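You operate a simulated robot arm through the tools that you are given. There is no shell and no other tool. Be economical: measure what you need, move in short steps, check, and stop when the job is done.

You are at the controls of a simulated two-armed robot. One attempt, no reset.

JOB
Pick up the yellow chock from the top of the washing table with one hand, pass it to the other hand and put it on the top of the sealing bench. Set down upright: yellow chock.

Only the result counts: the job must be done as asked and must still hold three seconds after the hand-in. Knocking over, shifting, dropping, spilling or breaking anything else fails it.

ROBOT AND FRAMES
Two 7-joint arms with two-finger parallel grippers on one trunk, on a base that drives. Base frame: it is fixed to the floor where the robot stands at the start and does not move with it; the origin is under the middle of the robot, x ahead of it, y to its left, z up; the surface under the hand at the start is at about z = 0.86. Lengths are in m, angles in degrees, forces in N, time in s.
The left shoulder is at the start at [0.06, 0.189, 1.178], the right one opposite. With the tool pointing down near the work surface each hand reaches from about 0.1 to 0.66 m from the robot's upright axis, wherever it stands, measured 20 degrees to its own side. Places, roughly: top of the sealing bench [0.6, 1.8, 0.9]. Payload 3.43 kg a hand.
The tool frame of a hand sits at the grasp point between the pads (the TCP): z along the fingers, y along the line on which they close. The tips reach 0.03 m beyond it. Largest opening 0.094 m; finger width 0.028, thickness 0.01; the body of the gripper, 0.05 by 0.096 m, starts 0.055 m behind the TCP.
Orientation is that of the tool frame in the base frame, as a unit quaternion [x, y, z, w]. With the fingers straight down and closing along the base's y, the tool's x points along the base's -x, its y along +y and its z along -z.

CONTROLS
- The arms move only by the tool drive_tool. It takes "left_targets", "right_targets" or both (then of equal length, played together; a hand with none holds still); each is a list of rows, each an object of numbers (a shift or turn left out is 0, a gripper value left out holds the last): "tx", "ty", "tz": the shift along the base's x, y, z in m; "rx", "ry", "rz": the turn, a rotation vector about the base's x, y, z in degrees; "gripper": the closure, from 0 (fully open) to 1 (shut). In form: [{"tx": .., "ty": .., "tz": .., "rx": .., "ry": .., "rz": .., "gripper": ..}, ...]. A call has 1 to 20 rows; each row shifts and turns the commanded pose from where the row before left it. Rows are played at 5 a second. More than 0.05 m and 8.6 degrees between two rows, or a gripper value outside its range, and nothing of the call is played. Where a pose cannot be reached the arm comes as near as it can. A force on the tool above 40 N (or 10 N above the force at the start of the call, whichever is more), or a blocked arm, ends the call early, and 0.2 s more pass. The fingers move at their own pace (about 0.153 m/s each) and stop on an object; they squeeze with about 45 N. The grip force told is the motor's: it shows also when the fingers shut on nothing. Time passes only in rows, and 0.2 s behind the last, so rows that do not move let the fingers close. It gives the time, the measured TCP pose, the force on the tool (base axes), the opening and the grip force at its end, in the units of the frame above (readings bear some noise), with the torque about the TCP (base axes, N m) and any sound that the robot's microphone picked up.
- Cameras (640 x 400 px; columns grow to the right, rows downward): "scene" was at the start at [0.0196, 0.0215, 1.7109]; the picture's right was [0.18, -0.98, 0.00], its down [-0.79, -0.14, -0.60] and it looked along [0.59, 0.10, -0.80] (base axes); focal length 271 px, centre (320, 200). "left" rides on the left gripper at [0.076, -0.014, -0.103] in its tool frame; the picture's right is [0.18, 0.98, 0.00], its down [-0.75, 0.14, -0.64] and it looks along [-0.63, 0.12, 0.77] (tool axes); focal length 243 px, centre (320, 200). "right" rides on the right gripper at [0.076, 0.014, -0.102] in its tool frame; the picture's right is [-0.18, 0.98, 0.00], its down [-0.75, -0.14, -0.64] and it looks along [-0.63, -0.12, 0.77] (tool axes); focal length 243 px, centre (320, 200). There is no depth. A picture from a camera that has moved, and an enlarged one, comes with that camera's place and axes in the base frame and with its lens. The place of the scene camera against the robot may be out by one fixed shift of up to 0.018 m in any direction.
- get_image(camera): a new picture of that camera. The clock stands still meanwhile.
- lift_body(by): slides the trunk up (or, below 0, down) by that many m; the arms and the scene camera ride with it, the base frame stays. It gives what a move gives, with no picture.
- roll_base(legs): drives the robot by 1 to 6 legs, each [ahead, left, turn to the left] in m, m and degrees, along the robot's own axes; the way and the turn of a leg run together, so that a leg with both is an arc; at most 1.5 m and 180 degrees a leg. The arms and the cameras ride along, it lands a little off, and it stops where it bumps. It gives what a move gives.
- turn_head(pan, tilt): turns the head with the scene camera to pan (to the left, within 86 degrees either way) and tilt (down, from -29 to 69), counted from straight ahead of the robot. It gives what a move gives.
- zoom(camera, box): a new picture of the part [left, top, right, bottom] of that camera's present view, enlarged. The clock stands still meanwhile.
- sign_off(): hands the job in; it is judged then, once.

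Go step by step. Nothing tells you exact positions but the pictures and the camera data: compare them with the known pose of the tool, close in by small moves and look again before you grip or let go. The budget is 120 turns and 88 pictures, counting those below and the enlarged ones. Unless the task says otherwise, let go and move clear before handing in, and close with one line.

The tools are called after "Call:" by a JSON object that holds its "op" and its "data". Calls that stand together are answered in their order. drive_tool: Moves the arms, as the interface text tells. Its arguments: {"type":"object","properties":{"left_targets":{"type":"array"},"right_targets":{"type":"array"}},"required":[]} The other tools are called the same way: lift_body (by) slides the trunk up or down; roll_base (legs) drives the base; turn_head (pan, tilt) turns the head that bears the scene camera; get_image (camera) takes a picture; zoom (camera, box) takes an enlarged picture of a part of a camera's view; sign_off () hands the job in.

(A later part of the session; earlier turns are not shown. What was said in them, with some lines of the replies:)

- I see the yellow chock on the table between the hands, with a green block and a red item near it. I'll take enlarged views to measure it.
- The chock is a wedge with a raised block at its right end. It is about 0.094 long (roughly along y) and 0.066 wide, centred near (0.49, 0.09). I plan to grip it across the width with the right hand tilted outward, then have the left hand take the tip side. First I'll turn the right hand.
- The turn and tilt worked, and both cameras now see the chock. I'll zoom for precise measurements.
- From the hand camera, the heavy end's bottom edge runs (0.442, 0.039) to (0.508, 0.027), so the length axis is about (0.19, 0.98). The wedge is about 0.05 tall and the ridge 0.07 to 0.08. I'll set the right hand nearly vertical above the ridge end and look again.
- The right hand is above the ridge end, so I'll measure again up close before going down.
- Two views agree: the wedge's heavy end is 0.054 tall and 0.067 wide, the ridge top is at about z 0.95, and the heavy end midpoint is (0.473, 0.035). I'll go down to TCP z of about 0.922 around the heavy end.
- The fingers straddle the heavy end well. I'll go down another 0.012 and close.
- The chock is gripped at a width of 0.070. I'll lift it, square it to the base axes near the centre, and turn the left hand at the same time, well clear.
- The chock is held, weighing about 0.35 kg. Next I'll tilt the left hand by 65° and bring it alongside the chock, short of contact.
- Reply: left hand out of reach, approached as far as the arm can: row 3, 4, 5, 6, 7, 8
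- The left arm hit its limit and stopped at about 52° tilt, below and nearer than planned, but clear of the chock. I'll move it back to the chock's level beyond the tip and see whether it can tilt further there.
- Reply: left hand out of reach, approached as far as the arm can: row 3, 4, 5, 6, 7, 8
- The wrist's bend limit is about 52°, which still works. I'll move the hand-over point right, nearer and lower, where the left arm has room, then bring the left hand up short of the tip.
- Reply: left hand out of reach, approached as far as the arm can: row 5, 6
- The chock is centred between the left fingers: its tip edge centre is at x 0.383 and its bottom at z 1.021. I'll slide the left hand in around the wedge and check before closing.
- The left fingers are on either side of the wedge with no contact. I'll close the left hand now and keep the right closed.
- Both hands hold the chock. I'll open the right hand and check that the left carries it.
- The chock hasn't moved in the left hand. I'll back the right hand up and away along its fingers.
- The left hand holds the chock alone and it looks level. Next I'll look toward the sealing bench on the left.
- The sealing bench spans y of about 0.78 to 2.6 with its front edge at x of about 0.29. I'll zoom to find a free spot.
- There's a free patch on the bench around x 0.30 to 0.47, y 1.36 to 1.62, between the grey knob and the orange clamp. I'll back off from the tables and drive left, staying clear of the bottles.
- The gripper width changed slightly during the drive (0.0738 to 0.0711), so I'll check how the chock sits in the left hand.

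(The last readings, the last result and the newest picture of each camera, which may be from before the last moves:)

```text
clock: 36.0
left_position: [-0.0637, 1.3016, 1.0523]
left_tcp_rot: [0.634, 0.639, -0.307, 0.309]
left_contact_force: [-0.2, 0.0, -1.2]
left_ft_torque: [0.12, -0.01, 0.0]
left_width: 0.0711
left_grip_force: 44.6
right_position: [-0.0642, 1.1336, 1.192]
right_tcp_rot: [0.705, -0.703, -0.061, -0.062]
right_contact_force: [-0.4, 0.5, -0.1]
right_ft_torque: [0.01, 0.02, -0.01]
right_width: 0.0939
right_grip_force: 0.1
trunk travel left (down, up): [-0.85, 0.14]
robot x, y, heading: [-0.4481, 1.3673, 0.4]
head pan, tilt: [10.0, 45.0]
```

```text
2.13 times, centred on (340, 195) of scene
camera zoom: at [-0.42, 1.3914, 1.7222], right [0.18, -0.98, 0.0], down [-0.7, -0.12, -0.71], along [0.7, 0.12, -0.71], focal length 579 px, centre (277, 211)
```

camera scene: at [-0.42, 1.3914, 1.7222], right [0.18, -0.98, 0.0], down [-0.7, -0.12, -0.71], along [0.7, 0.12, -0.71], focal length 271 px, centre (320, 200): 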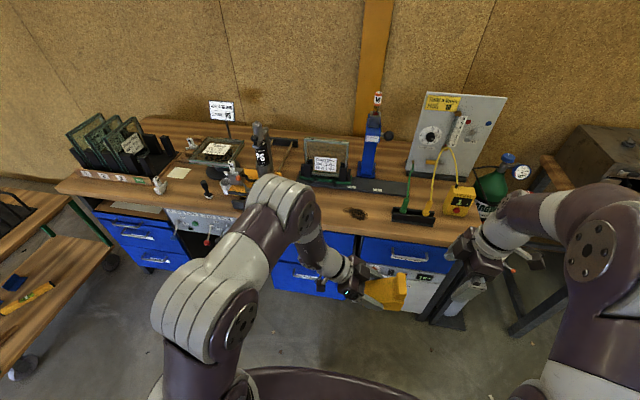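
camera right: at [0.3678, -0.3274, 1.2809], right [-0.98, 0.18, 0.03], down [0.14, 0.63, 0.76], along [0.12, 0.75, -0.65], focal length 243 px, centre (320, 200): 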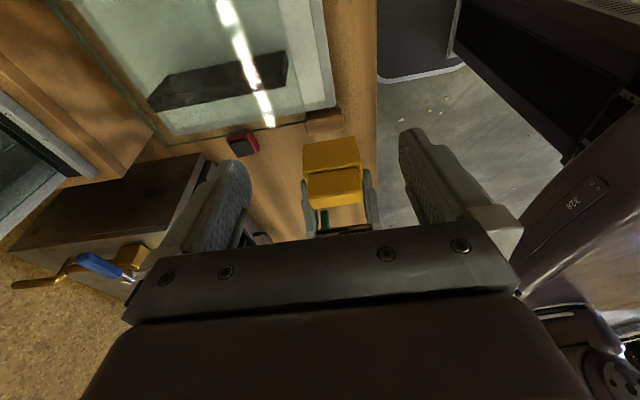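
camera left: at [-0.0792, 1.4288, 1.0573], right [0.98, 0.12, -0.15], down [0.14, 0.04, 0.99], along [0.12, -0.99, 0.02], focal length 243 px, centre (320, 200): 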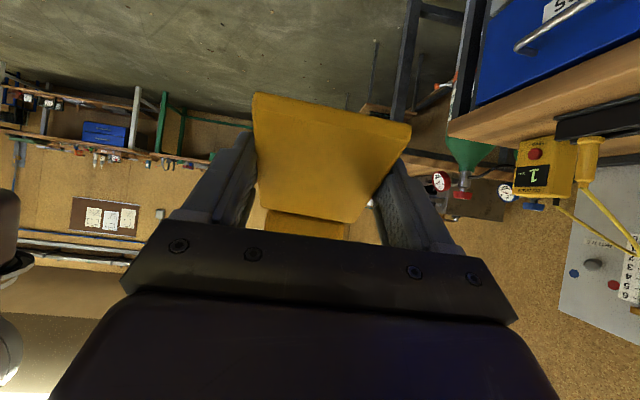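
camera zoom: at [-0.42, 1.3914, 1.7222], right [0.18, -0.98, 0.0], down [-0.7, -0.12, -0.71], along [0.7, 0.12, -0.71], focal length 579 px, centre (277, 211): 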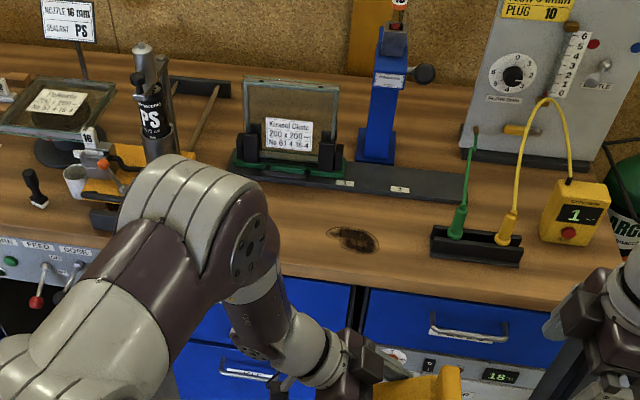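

The chock has sagged a few millimetres but is held. I'll gently turn the left hand back by 90° so it reaches forward over the bench with the chock lengthwise along x, staying over the floor here.

Call:
{"op": "drive_tool", "data": {"left_targets": [{"rz": 3, "ty": 0.01, "tz": 0.003}, {"rz": 6, "ty": 0.017, "tz": 0.005, "tx": 0.005}, {"rz": 6, "ty": 0.017, "tz": 0.005, "tx": 0.005}, {"rz": 6, "ty": 0.017, "tz": 0.005, "tx": 0.005}, {"rz": 6, "ty": 0.017, "tz": 0.005, "tx": 0.005}, {"rz": 6, "ty": 0.017, "tz": 0.005, "tx": 0.005}, {"rz": 6, "ty": 0.017, "tz": 0.005, "tx": 0.005}, {"rz": 6, "ty": 0.017, "tz": 0.005, "tx": 0.005}, {"rz": 6, "ty": 0.017, "tz": 0.005, "tx": 0.005}, {"rz": 6, "ty": 0.017, "tz": 0.005, "tx": 0.005}, {"rz": 6, "ty": 0.017, "tz": 0.005, "tx": 0.005}, {"rz": 6, "ty": 0.017, "tz": 0.005, "tx": 0.005}, {"rz": 6, "ty": 0.017, "tx": 0.005}, {"rz": 6, "ty": 0.017, "tx": 0.005}, {"rz": 6, "ty": 0.017, "tx": 0.005}, {"rz": 3, "ty": 0.01, "tx": 0.005}, {}]}}

Call:
{"op": "get_image", "data": {"camera": "scene"}}

Call:
{"op": "get_image", "data": {"camera": "left"}}

```text
clock: 39.5
left_position: [0.0096, 1.6003, 1.1108]
left_tcp_rot: [0.0, 0.9, 0.0, 0.436]
left_contact_force: [-0.8, -0.5, -2.5]
left_ft_torque: [-0.01, 0.15, -0.01]
left_width: 0.0712
left_grip_force: 44.8
left hand out of reach, approached as far as the arm can: row 14, 15, 16
right_position: [-0.0634, 1.1345, 1.1923]
right_tcp_rot: [-0.704, 0.704, 0.062, 0.062]
right_contact_force: [0.7, -1.8, 0.4]
right_ft_torque: [0.04, -0.03, 0.0]
right_width: 0.0942
right_grip_force: 0.0
trunk travel left (down, up): [-0.85, 0.14]
robot x, y, heading: [-0.4479, 1.3696, 0.2]
head pan, tilt: [10.0, 45.0]
```

```text
47 pictures are left
camera scene: at [-0.4199, 1.3911, 1.7222], right [0.17, -0.98, 0.0], down [-0.7, -0.12, -0.71], along [0.7, 0.12, -0.71], focal length 271 px, centre (320, 200)
```

scene: 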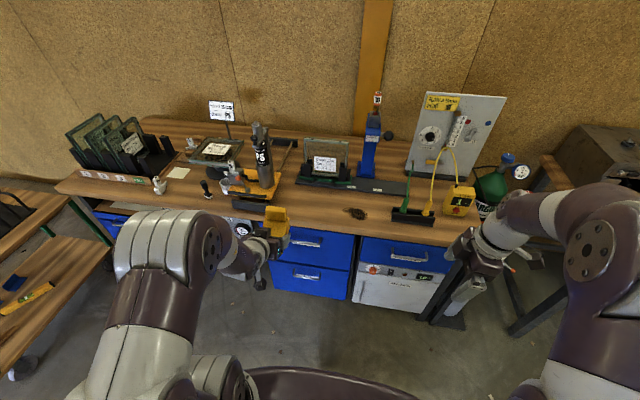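

```text
46 pictures are left
camera left: at [-0.1193, 1.5855, 1.116], right [-0.11, 0.98, -0.14], down [-0.04, 0.14, 0.99], along [0.99, 0.12, 0.02], focal length 243 px, centre (320, 200)
```

left: 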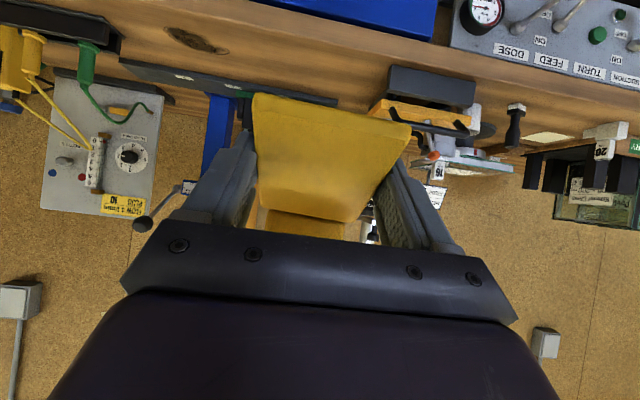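

The hand now reaches forward at 52°, and the chock sags about 2°. I'll correct that pitch, draw both hands in slightly, then drive forward over the free patch centred near (0.39, 1.58). The rail starts at x of about 0.49 and the clamp at y of about 1.72.

Call:
{"op": "drive_tool", "data": {"left_targets": [{"tx": -0.01, "ty": -0.01}, {"tx": -0.01, "ty": -0.01}, {"tx": -0.01, "ry": -1}, {"tx": -0.01, "ry": -1}, {}], "right_targets": [{"tx": -0.03}, {"tx": -0.03}, {"tx": -0.03}, {}, {}]}}

Call:
{"op": "roll_base", "data": {"legs": [[0.4, 0, 0]]}}

Call:
{"op": "get_image", "data": {"camera": "left"}}

Call:
{"op": "turn_head", "data": {"pan": 20, "tilt": 55}}

Call:
{"op": "get_image", "data": {"camera": "scene"}}

```text
clock: 40.8
left_position: [-0.0083, 1.5979, 1.1212]
left_tcp_rot: [-0.006, 0.893, -0.009, 0.449]
left_contact_force: [-0.2, -0.9, -3.0]
left_ft_torque: [0.0, 0.14, -0.02]
left_width: 0.0713
left_grip_force: 44.8
left hand out of reach, approached as far as the arm can: row 1, 2, 3, 4
right_position: [-0.1526, 1.1342, 1.1927]
right_tcp_rot: [0.705, -0.704, -0.061, -0.062]
right_contact_force: [0.3, -0.3, 0.5]
right_ft_torque: [0.01, 0.02, 0.01]
right_width: 0.0944
right_grip_force: 0.1
trunk travel left (down, up): [-0.85, 0.14]
robot x, y, heading: [-0.4469, 1.3664, -0.1]
head pan, tilt: [10.0, 45.0]
```

```text
clock: 43.2
left_position: [0.3902, 1.598, 1.1217]
left_tcp_rot: [-0.006, 0.893, -0.009, 0.45]
left_contact_force: [-1.0, 0.3, -3.7]
left_ft_torque: [0.01, 0.19, 0.01]
left_width: 0.0713
left_grip_force: 44.8
right_position: [0.2452, 1.1333, 1.1928]
right_tcp_rot: [0.704, -0.704, -0.062, -0.062]
right_contact_force: [0.4, -0.8, -0.1]
right_ft_torque: [-0.03, -0.02, 0.0]
right_width: 0.0941
right_grip_force: 0.1
trunk travel left (down, up): [-0.85, 0.14]
robot x, y, heading: [-0.0465, 1.3712, -0.1]
head pan, tilt: [10.0, 45.0]
```

```text
45 pictures are left
camera left: at [0.2625, 1.5825, 1.1225], right [-0.11, 0.98, -0.17], down [-0.07, 0.16, 0.98], along [0.99, 0.12, 0.05], focal length 243 px, centre (320, 200)
```

left: 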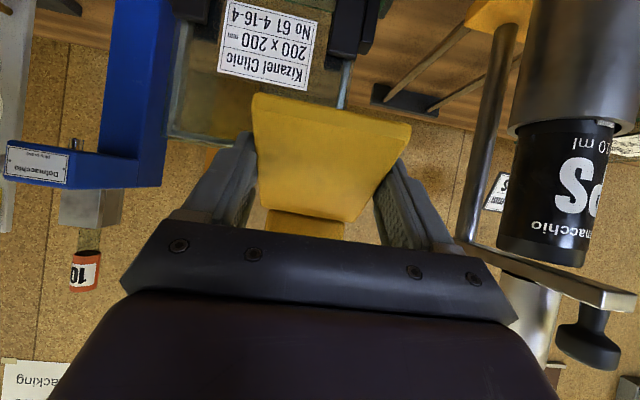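

```text
clock: 44.0
left_position: [0.3915, 1.5987, 1.1199]
left_tcp_rot: [-0.006, 0.894, -0.008, 0.449]
left_contact_force: [0.2, 0.3, -4.0]
left_ft_torque: [0.04, 0.16, 0.0]
left_width: 0.071
left_grip_force: 45.1
right_position: [0.2468, 1.1334, 1.193]
right_tcp_rot: [0.704, -0.704, -0.063, -0.061]
right_contact_force: [0.0, -0.1, 0.3]
right_ft_torque: [-0.02, 0.04, 0.0]
right_width: 0.0942
right_grip_force: 0.0
trunk travel left (down, up): [-0.85, 0.14]
robot x, y, heading: [-0.0465, 1.3674, -0.1]
head pan, tilt: [20.0, 55.0]
```

```text
44 pictures are left
camera scene: at [-0.0318, 1.4022, 1.7088], right [0.34, -0.94, 0.0], down [-0.77, -0.28, -0.57], along [0.54, 0.2, -0.82], focal length 271 px, centre (320, 200)
```

scene: 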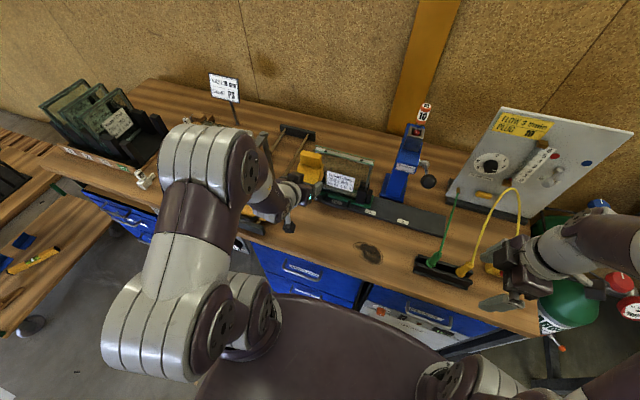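

The arm is at its wrist limit here, so I'll descend with the trunk instead. First I'll shift right by 0.10 to keep the left elbow away from the tall clamp, and pull the right hand back and up.

Call:
{"op": "drive_tool", "data": {"right_targets": [{"tx": -0.03, "tz": 0.03}, {"tx": -0.03, "tz": 0.04}, {"tx": -0.03, "tz": 0.04}, {}]}}

Call:
{"op": "roll_base", "data": {"legs": [[-0.012, -0.1, 0]]}}

Call:
{"op": "lift_body", "data": {"by": -0.1}}

Call:
{"op": "get_image", "data": {"camera": "scene"}}

Call:
{"op": "get_image", "data": {"camera": "left"}}

Call:
{"op": "get_image", "data": {"camera": "right"}}

```text
clock: 45.0
left_position: [0.3893, 1.5978, 1.1213]
left_tcp_rot: [-0.006, 0.893, -0.009, 0.45]
left_contact_force: [-0.1, -0.1, -3.6]
left_ft_torque: [0.0, 0.12, -0.02]
left_width: 0.071
left_grip_force: 45.2
right_position: [0.1967, 1.1331, 1.248]
right_tcp_rot: [-0.704, 0.705, 0.062, 0.061]
right_contact_force: [0.7, 0.2, 0.1]
right_ft_torque: [-0.01, -0.01, -0.01]
right_width: 0.0943
right_grip_force: 0.0
right hand out of reach, approached as far as the arm can: row 2, 3
trunk travel left (down, up): [-0.85, 0.14]
robot x, y, heading: [-0.0437, 1.3687, -0.0]
head pan, tilt: [20.0, 55.0]
```

```text
clock: 46.1
left_position: [0.3791, 1.4982, 1.1214]
left_tcp_rot: [-0.006, 0.893, -0.01, 0.45]
left_contact_force: [-0.1, 0.0, -4.4]
left_ft_torque: [-0.02, 0.14, 0.04]
left_width: 0.0711
left_grip_force: 45.6
right_position: [0.1859, 1.0338, 1.2476]
right_tcp_rot: [0.705, -0.704, -0.06, -0.061]
right_contact_force: [-0.6, -0.4, 0.1]
right_ft_torque: [0.01, -0.02, 0.02]
right_width: 0.094
right_grip_force: 0.1
trunk travel left (down, up): [-0.85, 0.14]
robot x, y, heading: [-0.0606, 1.2673, 0.3]
head pan, tilt: [20.0, 55.0]
```

```text
clock: 47.4
left_position: [0.3784, 1.4974, 1.0203]
left_tcp_rot: [-0.006, 0.893, -0.009, 0.449]
left_contact_force: [0.0, 0.2, -3.8]
left_ft_torque: [-0.02, 0.19, -0.02]
left_width: 0.0712
left_grip_force: 45.6
right_position: [0.1863, 1.0342, 1.1476]
right_tcp_rot: [0.705, -0.704, -0.061, -0.062]
right_contact_force: [0.4, -0.8, 0.0]
right_ft_torque: [0.03, 0.01, 0.02]
right_width: 0.0941
right_grip_force: 0.0
trunk travel left (down, up): [-0.75, 0.24]
robot x, y, heading: [-0.0595, 1.2647, 0.2]
head pan, tilt: [20.0, 55.0]
```

```text
43 pictures are left
camera scene: at [-0.0449, 1.3014, 1.6089], right [0.34, -0.94, 0.0], down [-0.77, -0.28, -0.57], along [0.54, 0.2, -0.82], focal length 271 px, centre (320, 200)
```

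scene: 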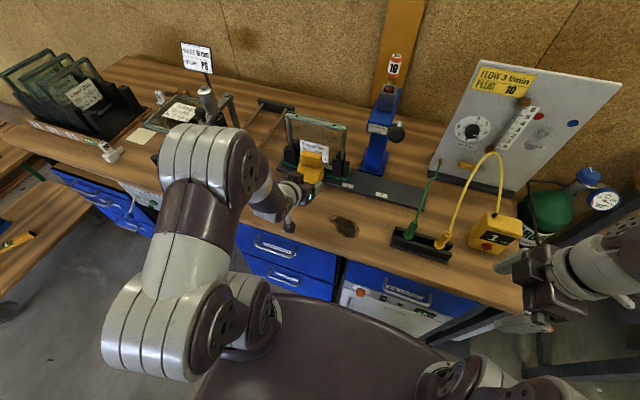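

```text
42 pictures are left
camera left: at [0.251, 1.4821, 1.0223], right [-0.11, 0.98, -0.17], down [-0.07, 0.16, 0.98], along [0.99, 0.12, 0.05], focal length 243 px, centre (320, 200)
```

left: 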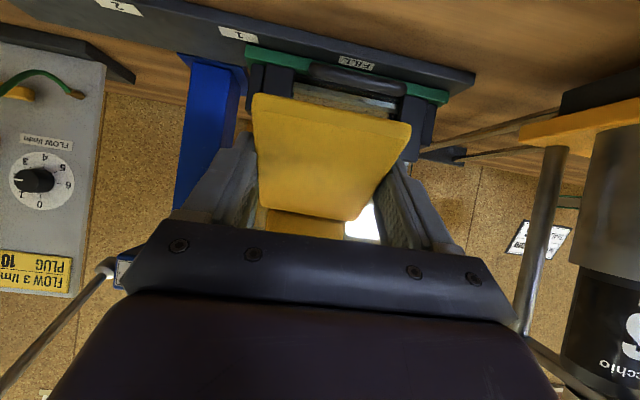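

```text
41 pictures are left
camera right: at [0.1708, 0.9401, 1.2355], right [-0.98, 0.18, 0.03], down [0.14, 0.63, 0.76], along [0.12, 0.75, -0.65], focal length 243 px, centre (320, 200)
```

right: 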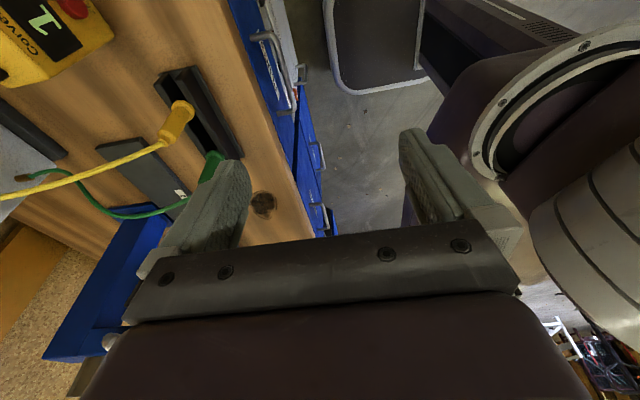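

All is clear, and the chock bottom is at about z 0.983 over the free patch. I'll lower the trunk another 0.06 and check.

Call:
{"op": "lift_body", "data": {"by": -0.06}}

Call:
{"op": "get_image", "data": {"camera": "left"}}

Call:
{"op": "zoom", "data": {"camera": "scene", "box": [210, 120, 430, 257]}}

Call:
{"op": "get_image", "data": {"camera": "right"}}

```text
clock: 48.4
left_position: [0.3785, 1.4964, 0.9618]
left_tcp_rot: [-0.006, 0.893, -0.008, 0.449]
left_contact_force: [0.0, 0.8, -4.1]
left_ft_torque: [-0.02, 0.16, 0.0]
left_width: 0.0713
left_grip_force: 44.8
right_position: [0.1861, 1.0324, 1.0885]
right_tcp_rot: [-0.704, 0.705, 0.062, 0.061]
right_contact_force: [0.4, 0.1, 0.3]
right_ft_torque: [-0.03, -0.04, -0.01]
right_width: 0.094
right_grip_force: 0.1
trunk travel left (down, up): [-0.69, 0.3]
robot x, y, heading: [-0.0592, 1.2642, 0.0]
head pan, tilt: [20.0, 55.0]
```

```text
40 pictures are left
camera left: at [0.251, 1.4823, 0.9622], right [-0.11, 0.98, -0.17], down [-0.07, 0.16, 0.98], along [0.99, 0.12, 0.05], focal length 243 px, centre (320, 200)
```

left: 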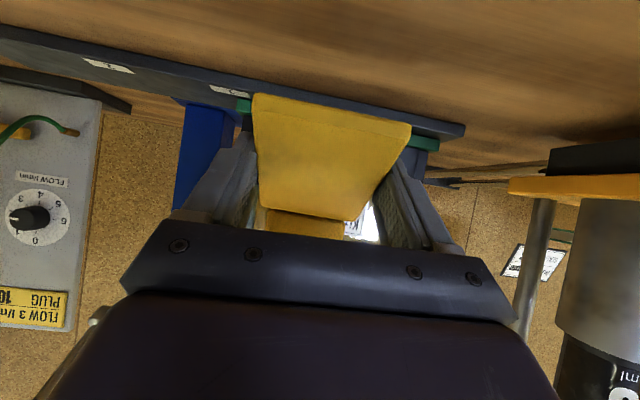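

```text
2.91 times, centred on (320, 188) of scene
camera zoom: at [-0.0448, 1.3018, 1.5488], right [0.34, -0.94, 0.0], down [-0.77, -0.28, -0.57], along [0.54, 0.2, -0.82], focal length 789 px, centre (320, 234)
```

zoom: 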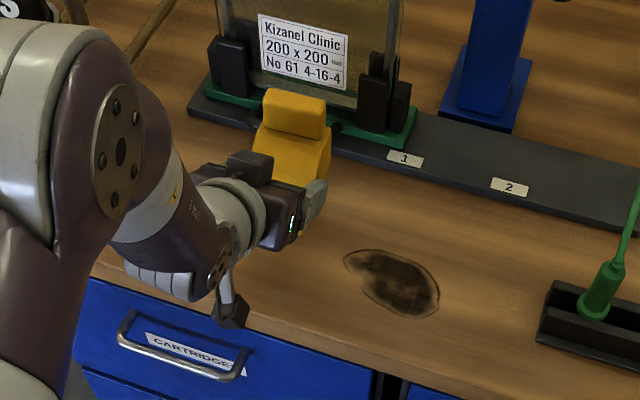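

```text
38 pictures are left
camera right: at [0.1709, 0.9403, 1.1755], right [-0.98, 0.18, 0.03], down [0.14, 0.63, 0.76], along [0.12, 0.75, -0.65], focal length 243 px, centre (320, 200)
```

right: 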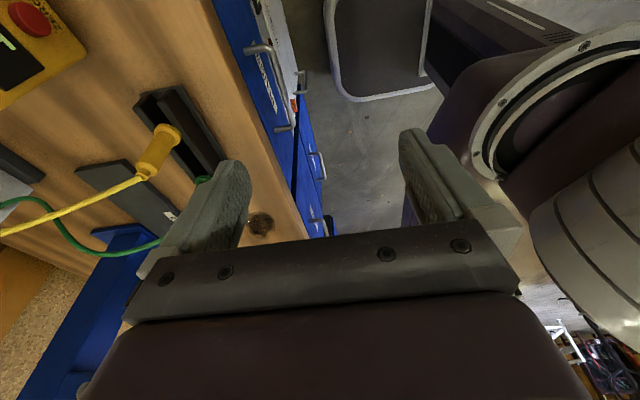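

Two left-camera views put the bench top at z of about 0.863 and the rail at x of about 0.515, so the spot is clear by about 0.06. I'll keep lowering in smaller steps, watching the force.

Call:
{"op": "lift_body", "data": {"by": -0.04}}

Call:
{"op": "get_image", "data": {"camera": "left"}}

Call:
{"op": "zoom", "data": {"camera": "scene", "box": [250, 130, 370, 205]}}

```text
clock: 49.3
left_position: [0.3795, 1.4976, 0.9204]
left_tcp_rot: [-0.005, 0.893, -0.009, 0.449]
left_contact_force: [-0.3, -0.4, -3.5]
left_ft_torque: [-0.03, 0.11, 0.01]
left_width: 0.0709
left_grip_force: 45.0
right_position: [0.185, 1.0329, 1.0477]
right_tcp_rot: [-0.704, 0.705, 0.062, 0.062]
right_contact_force: [0.9, -0.5, -0.4]
right_ft_torque: [-0.01, 0.02, 0.01]
right_width: 0.0941
right_grip_force: 0.2
trunk travel left (down, up): [-0.65, 0.34]
robot x, y, heading: [-0.0568, 1.2674, 0.2]
head pan, tilt: [20.0, 55.0]
```

```text
37 pictures are left
camera left: at [0.251, 1.4824, 0.9222], right [-0.11, 0.98, -0.17], down [-0.07, 0.16, 0.98], along [0.99, 0.12, 0.05], focal length 243 px, centre (320, 200)
```

left: 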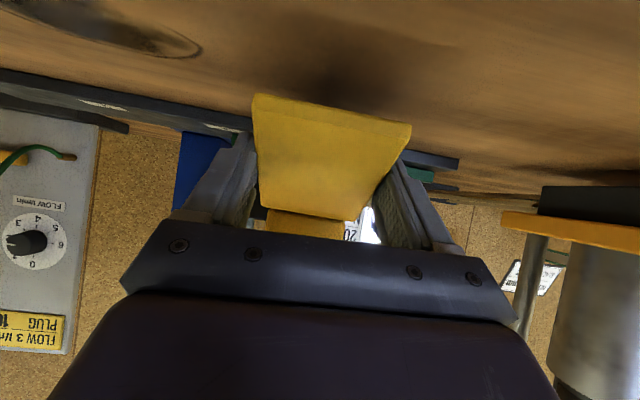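

```text
5.33 times, centred on (310, 168) of scene
camera zoom: at [-0.0449, 1.3019, 1.5088], right [0.34, -0.94, 0.0], down [-0.77, -0.28, -0.57], along [0.54, 0.2, -0.82], focal length 1447 px, centre (373, 373)
```

zoom: 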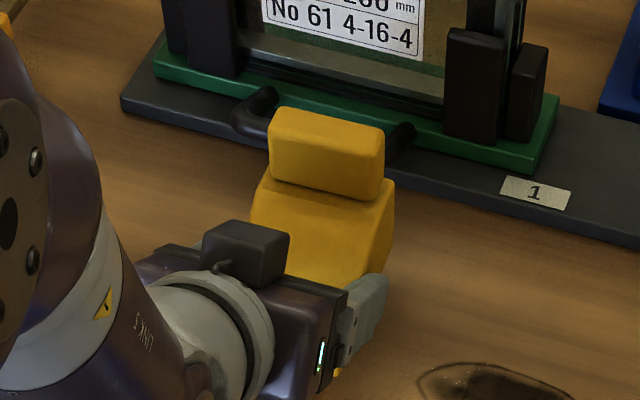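

About 0.02 remains, so I'll go down 0.012 and then in fine steps.

Call:
{"op": "lift_body", "data": {"by": -0.012}}

Call:
{"op": "lift_body", "data": {"by": -0.004}}

```text
clock: 49.9
left_position: [0.3787, 1.4979, 0.9081]
left_tcp_rot: [-0.006, 0.893, -0.008, 0.45]
left_contact_force: [0.0, 0.6, -3.8]
left_ft_torque: [0.02, 0.18, 0.03]
left_width: 0.0712
left_grip_force: 45.0
right_position: [0.1857, 1.0317, 1.0354]
right_tcp_rot: [0.705, -0.704, -0.062, -0.062]
right_contact_force: [0.5, -0.4, -0.1]
right_ft_torque: [-0.01, 0.01, 0.06]
right_width: 0.094
right_grip_force: 0.0
trunk travel left (down, up): [-0.638, 0.352]
robot x, y, heading: [-0.0599, 1.2695, -0.2]
head pan, tilt: [20.0, 55.0]
```

```text
clock: 50.4
left_position: [0.3776, 1.498, 0.9046]
left_tcp_rot: [-0.006, 0.893, -0.008, 0.449]
left_contact_force: [0.3, -0.2, -3.3]
left_ft_torque: [0.01, 0.11, 0.01]
left_width: 0.0709
left_grip_force: 45.0
right_position: [0.1869, 1.033, 1.0307]
right_tcp_rot: [-0.704, 0.705, 0.061, 0.062]
right_contact_force: [-1.0, -0.1, -0.1]
right_ft_torque: [0.03, -0.03, -0.03]
right_width: 0.094
right_grip_force: 0.2
trunk travel left (down, up): [-0.634, 0.356]
robot x, y, heading: [-0.0618, 1.2709, -0.0]
head pan, tilt: [20.0, 55.0]
```

Call:
{"op": "lift_body", "data": {"by": -0.003}}

Call:
{"op": "get_image", "data": {"camera": "left"}}

Call:
{"op": "zoom", "data": {"camera": "scene", "box": [250, 130, 370, 205]}}

```text
clock: 50.9
left_position: [0.3783, 1.4982, 0.9016]
left_tcp_rot: [-0.006, 0.893, -0.009, 0.449]
left_contact_force: [-0.6, -0.2, -4.3]
left_ft_torque: [0.01, 0.15, 0.0]
left_width: 0.071
left_grip_force: 44.8
right_position: [0.1866, 1.0335, 1.0287]
right_tcp_rot: [-0.704, 0.704, 0.062, 0.061]
right_contact_force: [0.2, -0.8, 0.3]
right_ft_torque: [-0.02, 0.0, 0.01]
right_width: 0.0941
right_grip_force: 0.1
trunk travel left (down, up): [-0.631, 0.359]
robot x, y, heading: [-0.063, 1.268, -0.1]
head pan, tilt: [20.0, 55.0]
```

```text
35 pictures are left
camera left: at [0.251, 1.4824, 0.9031], right [-0.11, 0.98, -0.17], down [-0.07, 0.16, 0.98], along [0.99, 0.12, 0.05], focal length 243 px, centre (320, 200)
```

left: 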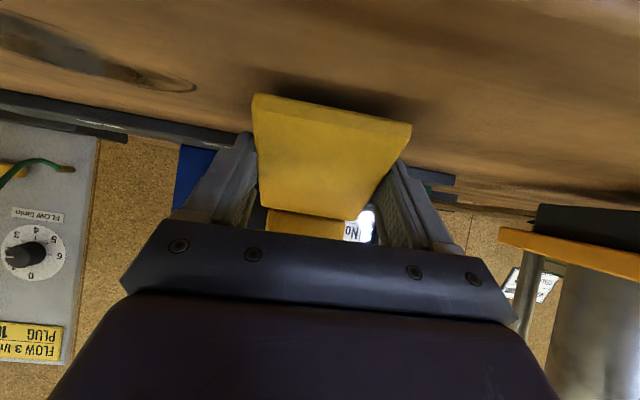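

```text
5.33 times, centred on (310, 168) of scene
camera zoom: at [-0.0448, 1.3019, 1.4898], right [0.34, -0.94, 0.0], down [-0.77, -0.28, -0.57], along [0.54, 0.2, -0.82], focal length 1447 px, centre (373, 373)
```

zoom: 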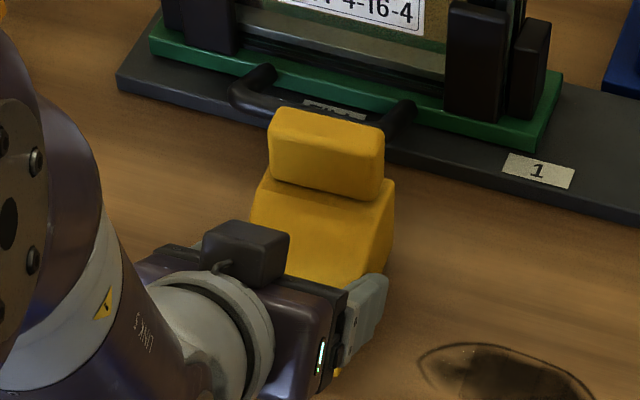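

There's no contact yet and the shadow is closing in. I'll keep going down in fine steps.

Call:
{"op": "lift_body", "data": {"by": -0.005}}

Call:
{"op": "lift_body", "data": {"by": -0.003}}

Call:
{"op": "get_image", "data": {"camera": "left"}}

```text
clock: 51.5
left_position: [0.3793, 1.4989, 0.8958]
left_tcp_rot: [-0.006, 0.893, -0.01, 0.449]
left_contact_force: [0.2, 0.3, -3.7]
left_ft_torque: [0.01, 0.15, -0.02]
left_width: 0.0707
left_grip_force: 45.9
right_position: [0.1864, 1.0332, 1.0232]
right_tcp_rot: [-0.704, 0.705, 0.061, 0.062]
right_contact_force: [-0.4, -0.1, -0.5]
right_ft_torque: [0.01, -0.02, 0.03]
right_width: 0.0936
right_grip_force: 0.1
trunk travel left (down, up): [-0.626, 0.364]
robot x, y, heading: [-0.0605, 1.2677, 0.1]
head pan, tilt: [20.0, 55.0]
```

```text
clock: 52.0
left_position: [0.3796, 1.4983, 0.8953]
left_tcp_rot: [-0.006, 0.892, -0.008, 0.452]
left_contact_force: [-0.3, 1.6, 8.2]
left_ft_torque: [0.44, 0.5, -0.02]
left_width: 0.0698
left_grip_force: 45.1
right_position: [0.185, 1.033, 1.0212]
right_tcp_rot: [-0.704, 0.705, 0.062, 0.062]
right_contact_force: [0.3, 0.6, 0.1]
right_ft_torque: [0.01, 0.0, -0.05]
right_width: 0.094
right_grip_force: 0.0
trunk travel left (down, up): [-0.623, 0.367]
robot x, y, heading: [-0.0585, 1.271, -0.4]
head pan, tilt: [20.0, 55.0]
```

```text
33 pictures are left
camera left: at [0.2511, 1.4823, 0.8964], right [-0.11, 0.98, -0.17], down [-0.07, 0.16, 0.98], along [0.99, 0.12, 0.05], focal length 243 px, centre (320, 200)
```

left: 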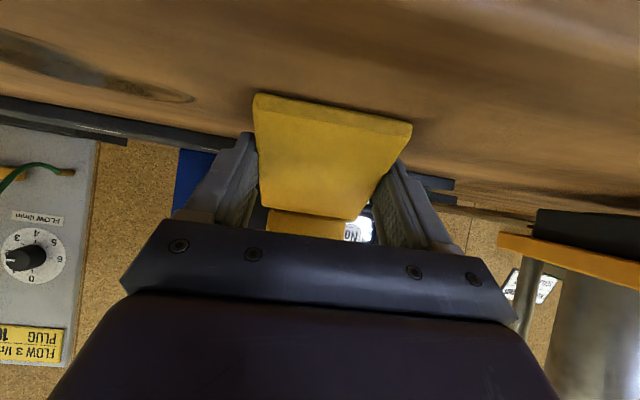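

The chock touches first at its tip's left corner, with about 12 N of upward force. I'll ease up 0.002 to relieve that, then open the left hand gradually so it settles flat.

Call:
{"op": "lift_body", "data": {"by": 0.002}}

Call:
{"op": "drive_tool", "data": {"left_targets": [{"gripper": 0.24}, {"gripper": 0.22}, {"gripper": 0.18}, {"gripper": 0.1}, {"gripper": 0}, {"gripper": 0}, {}]}}

Call:
{"op": "get_image", "data": {"camera": "left"}}

Call:
{"op": "zoom", "data": {"camera": "scene", "box": [250, 130, 370, 205]}}

```text
clock: 52.5
left_position: [0.379, 1.4978, 0.8965]
left_tcp_rot: [-0.006, 0.893, -0.009, 0.449]
left_contact_force: [3.7, 1.5, 0.1]
left_ft_torque: [0.2, -0.28, 0.01]
left_width: 0.0698
left_grip_force: 44.7
right_position: [0.1875, 1.0327, 1.0231]
right_tcp_rot: [-0.704, 0.705, 0.062, 0.062]
right_contact_force: [0.5, 0.6, -0.1]
right_ft_torque: [0.01, -0.01, 0.03]
right_width: 0.0941
right_grip_force: 0.1
trunk travel left (down, up): [-0.625, 0.365]
robot x, y, heading: [-0.061, 1.2693, 0.2]
head pan, tilt: [20.0, 55.0]
```

```text
clock: 54.1
left_position: [0.3786, 1.498, 0.8968]
left_tcp_rot: [-0.005, 0.893, -0.009, 0.45]
left_contact_force: [0.2, -0.6, -0.4]
left_ft_torque: [0.01, -0.01, -0.01]
left_width: 0.0939
left_grip_force: 0.1
right_position: [0.1857, 1.0337, 1.023]
right_tcp_rot: [0.705, -0.704, -0.061, -0.062]
right_contact_force: [-0.6, -0.1, -0.7]
right_ft_torque: [-0.01, -0.02, -0.01]
right_width: 0.0942
right_grip_force: 0.1
trunk travel left (down, up): [-0.625, 0.365]
robot x, y, heading: [-0.0606, 1.2696, 0.1]
head pan, tilt: [20.0, 55.0]
```

```text
32 pictures are left
camera left: at [0.2508, 1.4823, 0.8973], right [-0.11, 0.98, -0.17], down [-0.07, 0.16, 0.98], along [0.99, 0.12, 0.05], focal length 243 px, centre (320, 200)
```

left: 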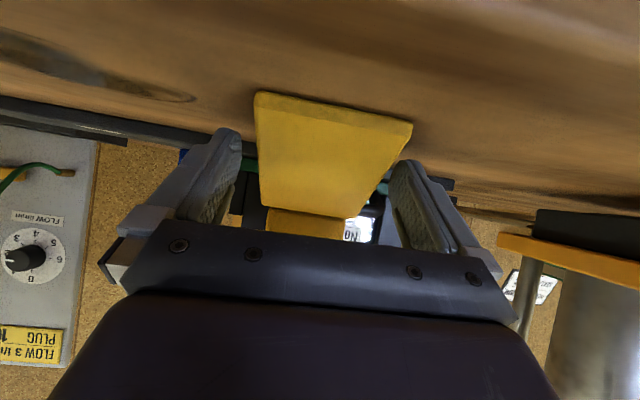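

```text
5.33 times, centred on (310, 168) of scene
camera zoom: at [-0.0452, 1.3016, 1.4838], right [0.34, -0.94, 0.0], down [-0.77, -0.28, -0.57], along [0.54, 0.2, -0.82], focal length 1447 px, centre (373, 373)
```

zoom: 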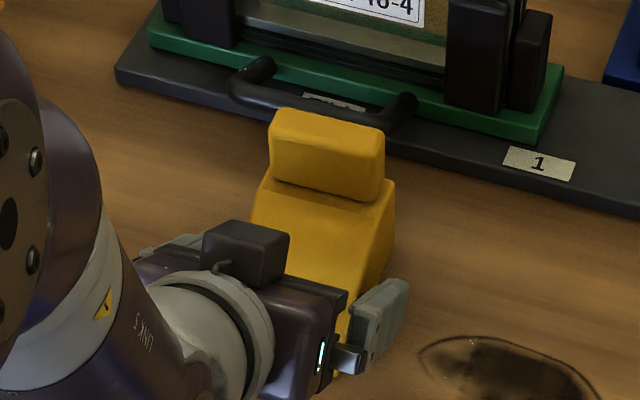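

The chock stands flat on the bench and is released. I'll back the base straight out so the open fingers slide off.

Call:
{"op": "roll_base", "data": {"legs": [[-0.1, 0, 0]]}}

Call:
{"op": "get_image", "data": {"camera": "left"}}

Call:
{"op": "zoom", "data": {"camera": "scene", "box": [250, 90, 410, 190]}}

```text
clock: 55.2
left_position: [0.2771, 1.4973, 0.896]
left_tcp_rot: [-0.006, 0.893, -0.009, 0.449]
left_contact_force: [-0.1, -0.3, 0.1]
left_ft_torque: [-0.02, -0.02, 0.0]
left_width: 0.0939
left_grip_force: 0.2
right_position: [0.0842, 1.0331, 1.0225]
right_tcp_rot: [0.704, -0.704, -0.063, -0.062]
right_contact_force: [0.4, 0.0, 0.3]
right_ft_torque: [0.02, -0.01, 0.0]
right_width: 0.0938
right_grip_force: 0.0
trunk travel left (down, up): [-0.625, 0.365]
robot x, y, heading: [-0.1651, 1.2711, 0.1]
head pan, tilt: [20.0, 55.0]
```

```text
30 pictures are left
camera left: at [0.1496, 1.482, 0.8975], right [-0.11, 0.98, -0.17], down [-0.07, 0.16, 0.98], along [0.99, 0.12, 0.05], focal length 243 px, centre (320, 200)
```

left: 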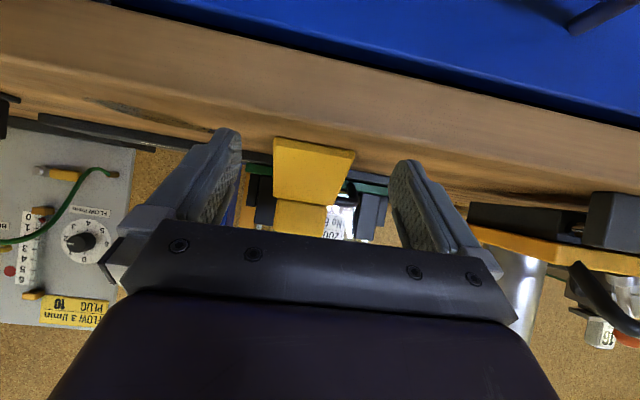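

```text
4.00 times, centred on (330, 140) of scene
camera zoom: at [-0.147, 1.3017, 1.4838], right [0.34, -0.94, 0.0], down [-0.77, -0.28, -0.57], along [0.54, 0.2, -0.82], focal length 1085 px, centre (280, 440)
```

zoom: 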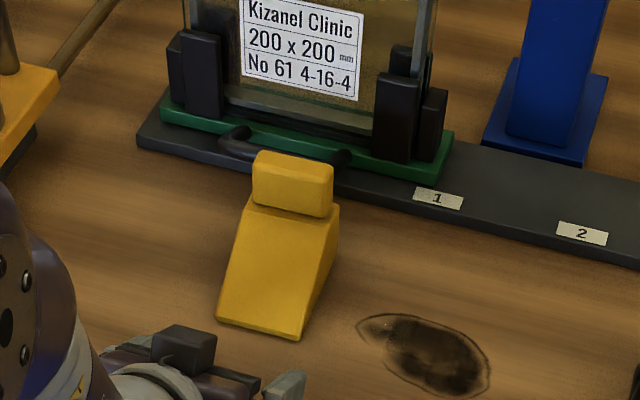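

The chock stands upright and flat, clear of everything around it. I'll back off a bit more and then hand in.

Call:
{"op": "roll_base", "data": {"legs": [[-0.2, 0, 0]]}}

Call:
{"op": "get_image", "data": {"camera": "scene"}}

```text
clock: 56.9
left_position: [0.0754, 1.4986, 0.8955]
left_tcp_rot: [-0.006, 0.893, -0.008, 0.449]
left_contact_force: [-0.2, -0.6, 0.1]
left_ft_torque: [-0.01, 0.04, -0.01]
left_width: 0.0943
left_grip_force: 0.1
right_position: [-0.1182, 1.0322, 1.023]
right_tcp_rot: [0.705, -0.704, -0.061, -0.062]
right_contact_force: [-0.5, 0.3, 0.4]
right_ft_torque: [-0.06, -0.04, 0.02]
right_width: 0.0941
right_grip_force: 0.1
trunk travel left (down, up): [-0.625, 0.365]
robot x, y, heading: [-0.3619, 1.2671, -0.2]
head pan, tilt: [20.0, 55.0]
```

```text
28 pictures are left
camera scene: at [-0.3494, 1.3018, 1.4838], right [0.34, -0.94, 0.0], down [-0.77, -0.28, -0.57], along [0.54, 0.2, -0.82], focal length 271 px, centre (320, 200)
```

scene: 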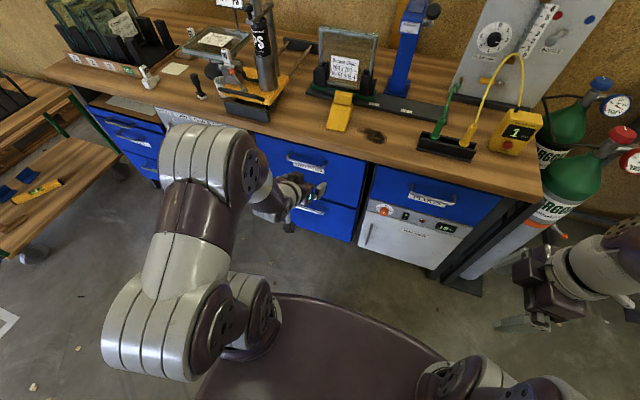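

The chock is upright on the sealing bench, both hands are empty and clear, and nothing else has moved. I'm handing in.

Call:
{"op": "sign_off", "data": {}}

```text
The job is handed in.
```

The yellow chock was picked up with the right hand, passed to the left, and now stands upright on the sealing bench; nothing else was seen to move, and the job is handed in.
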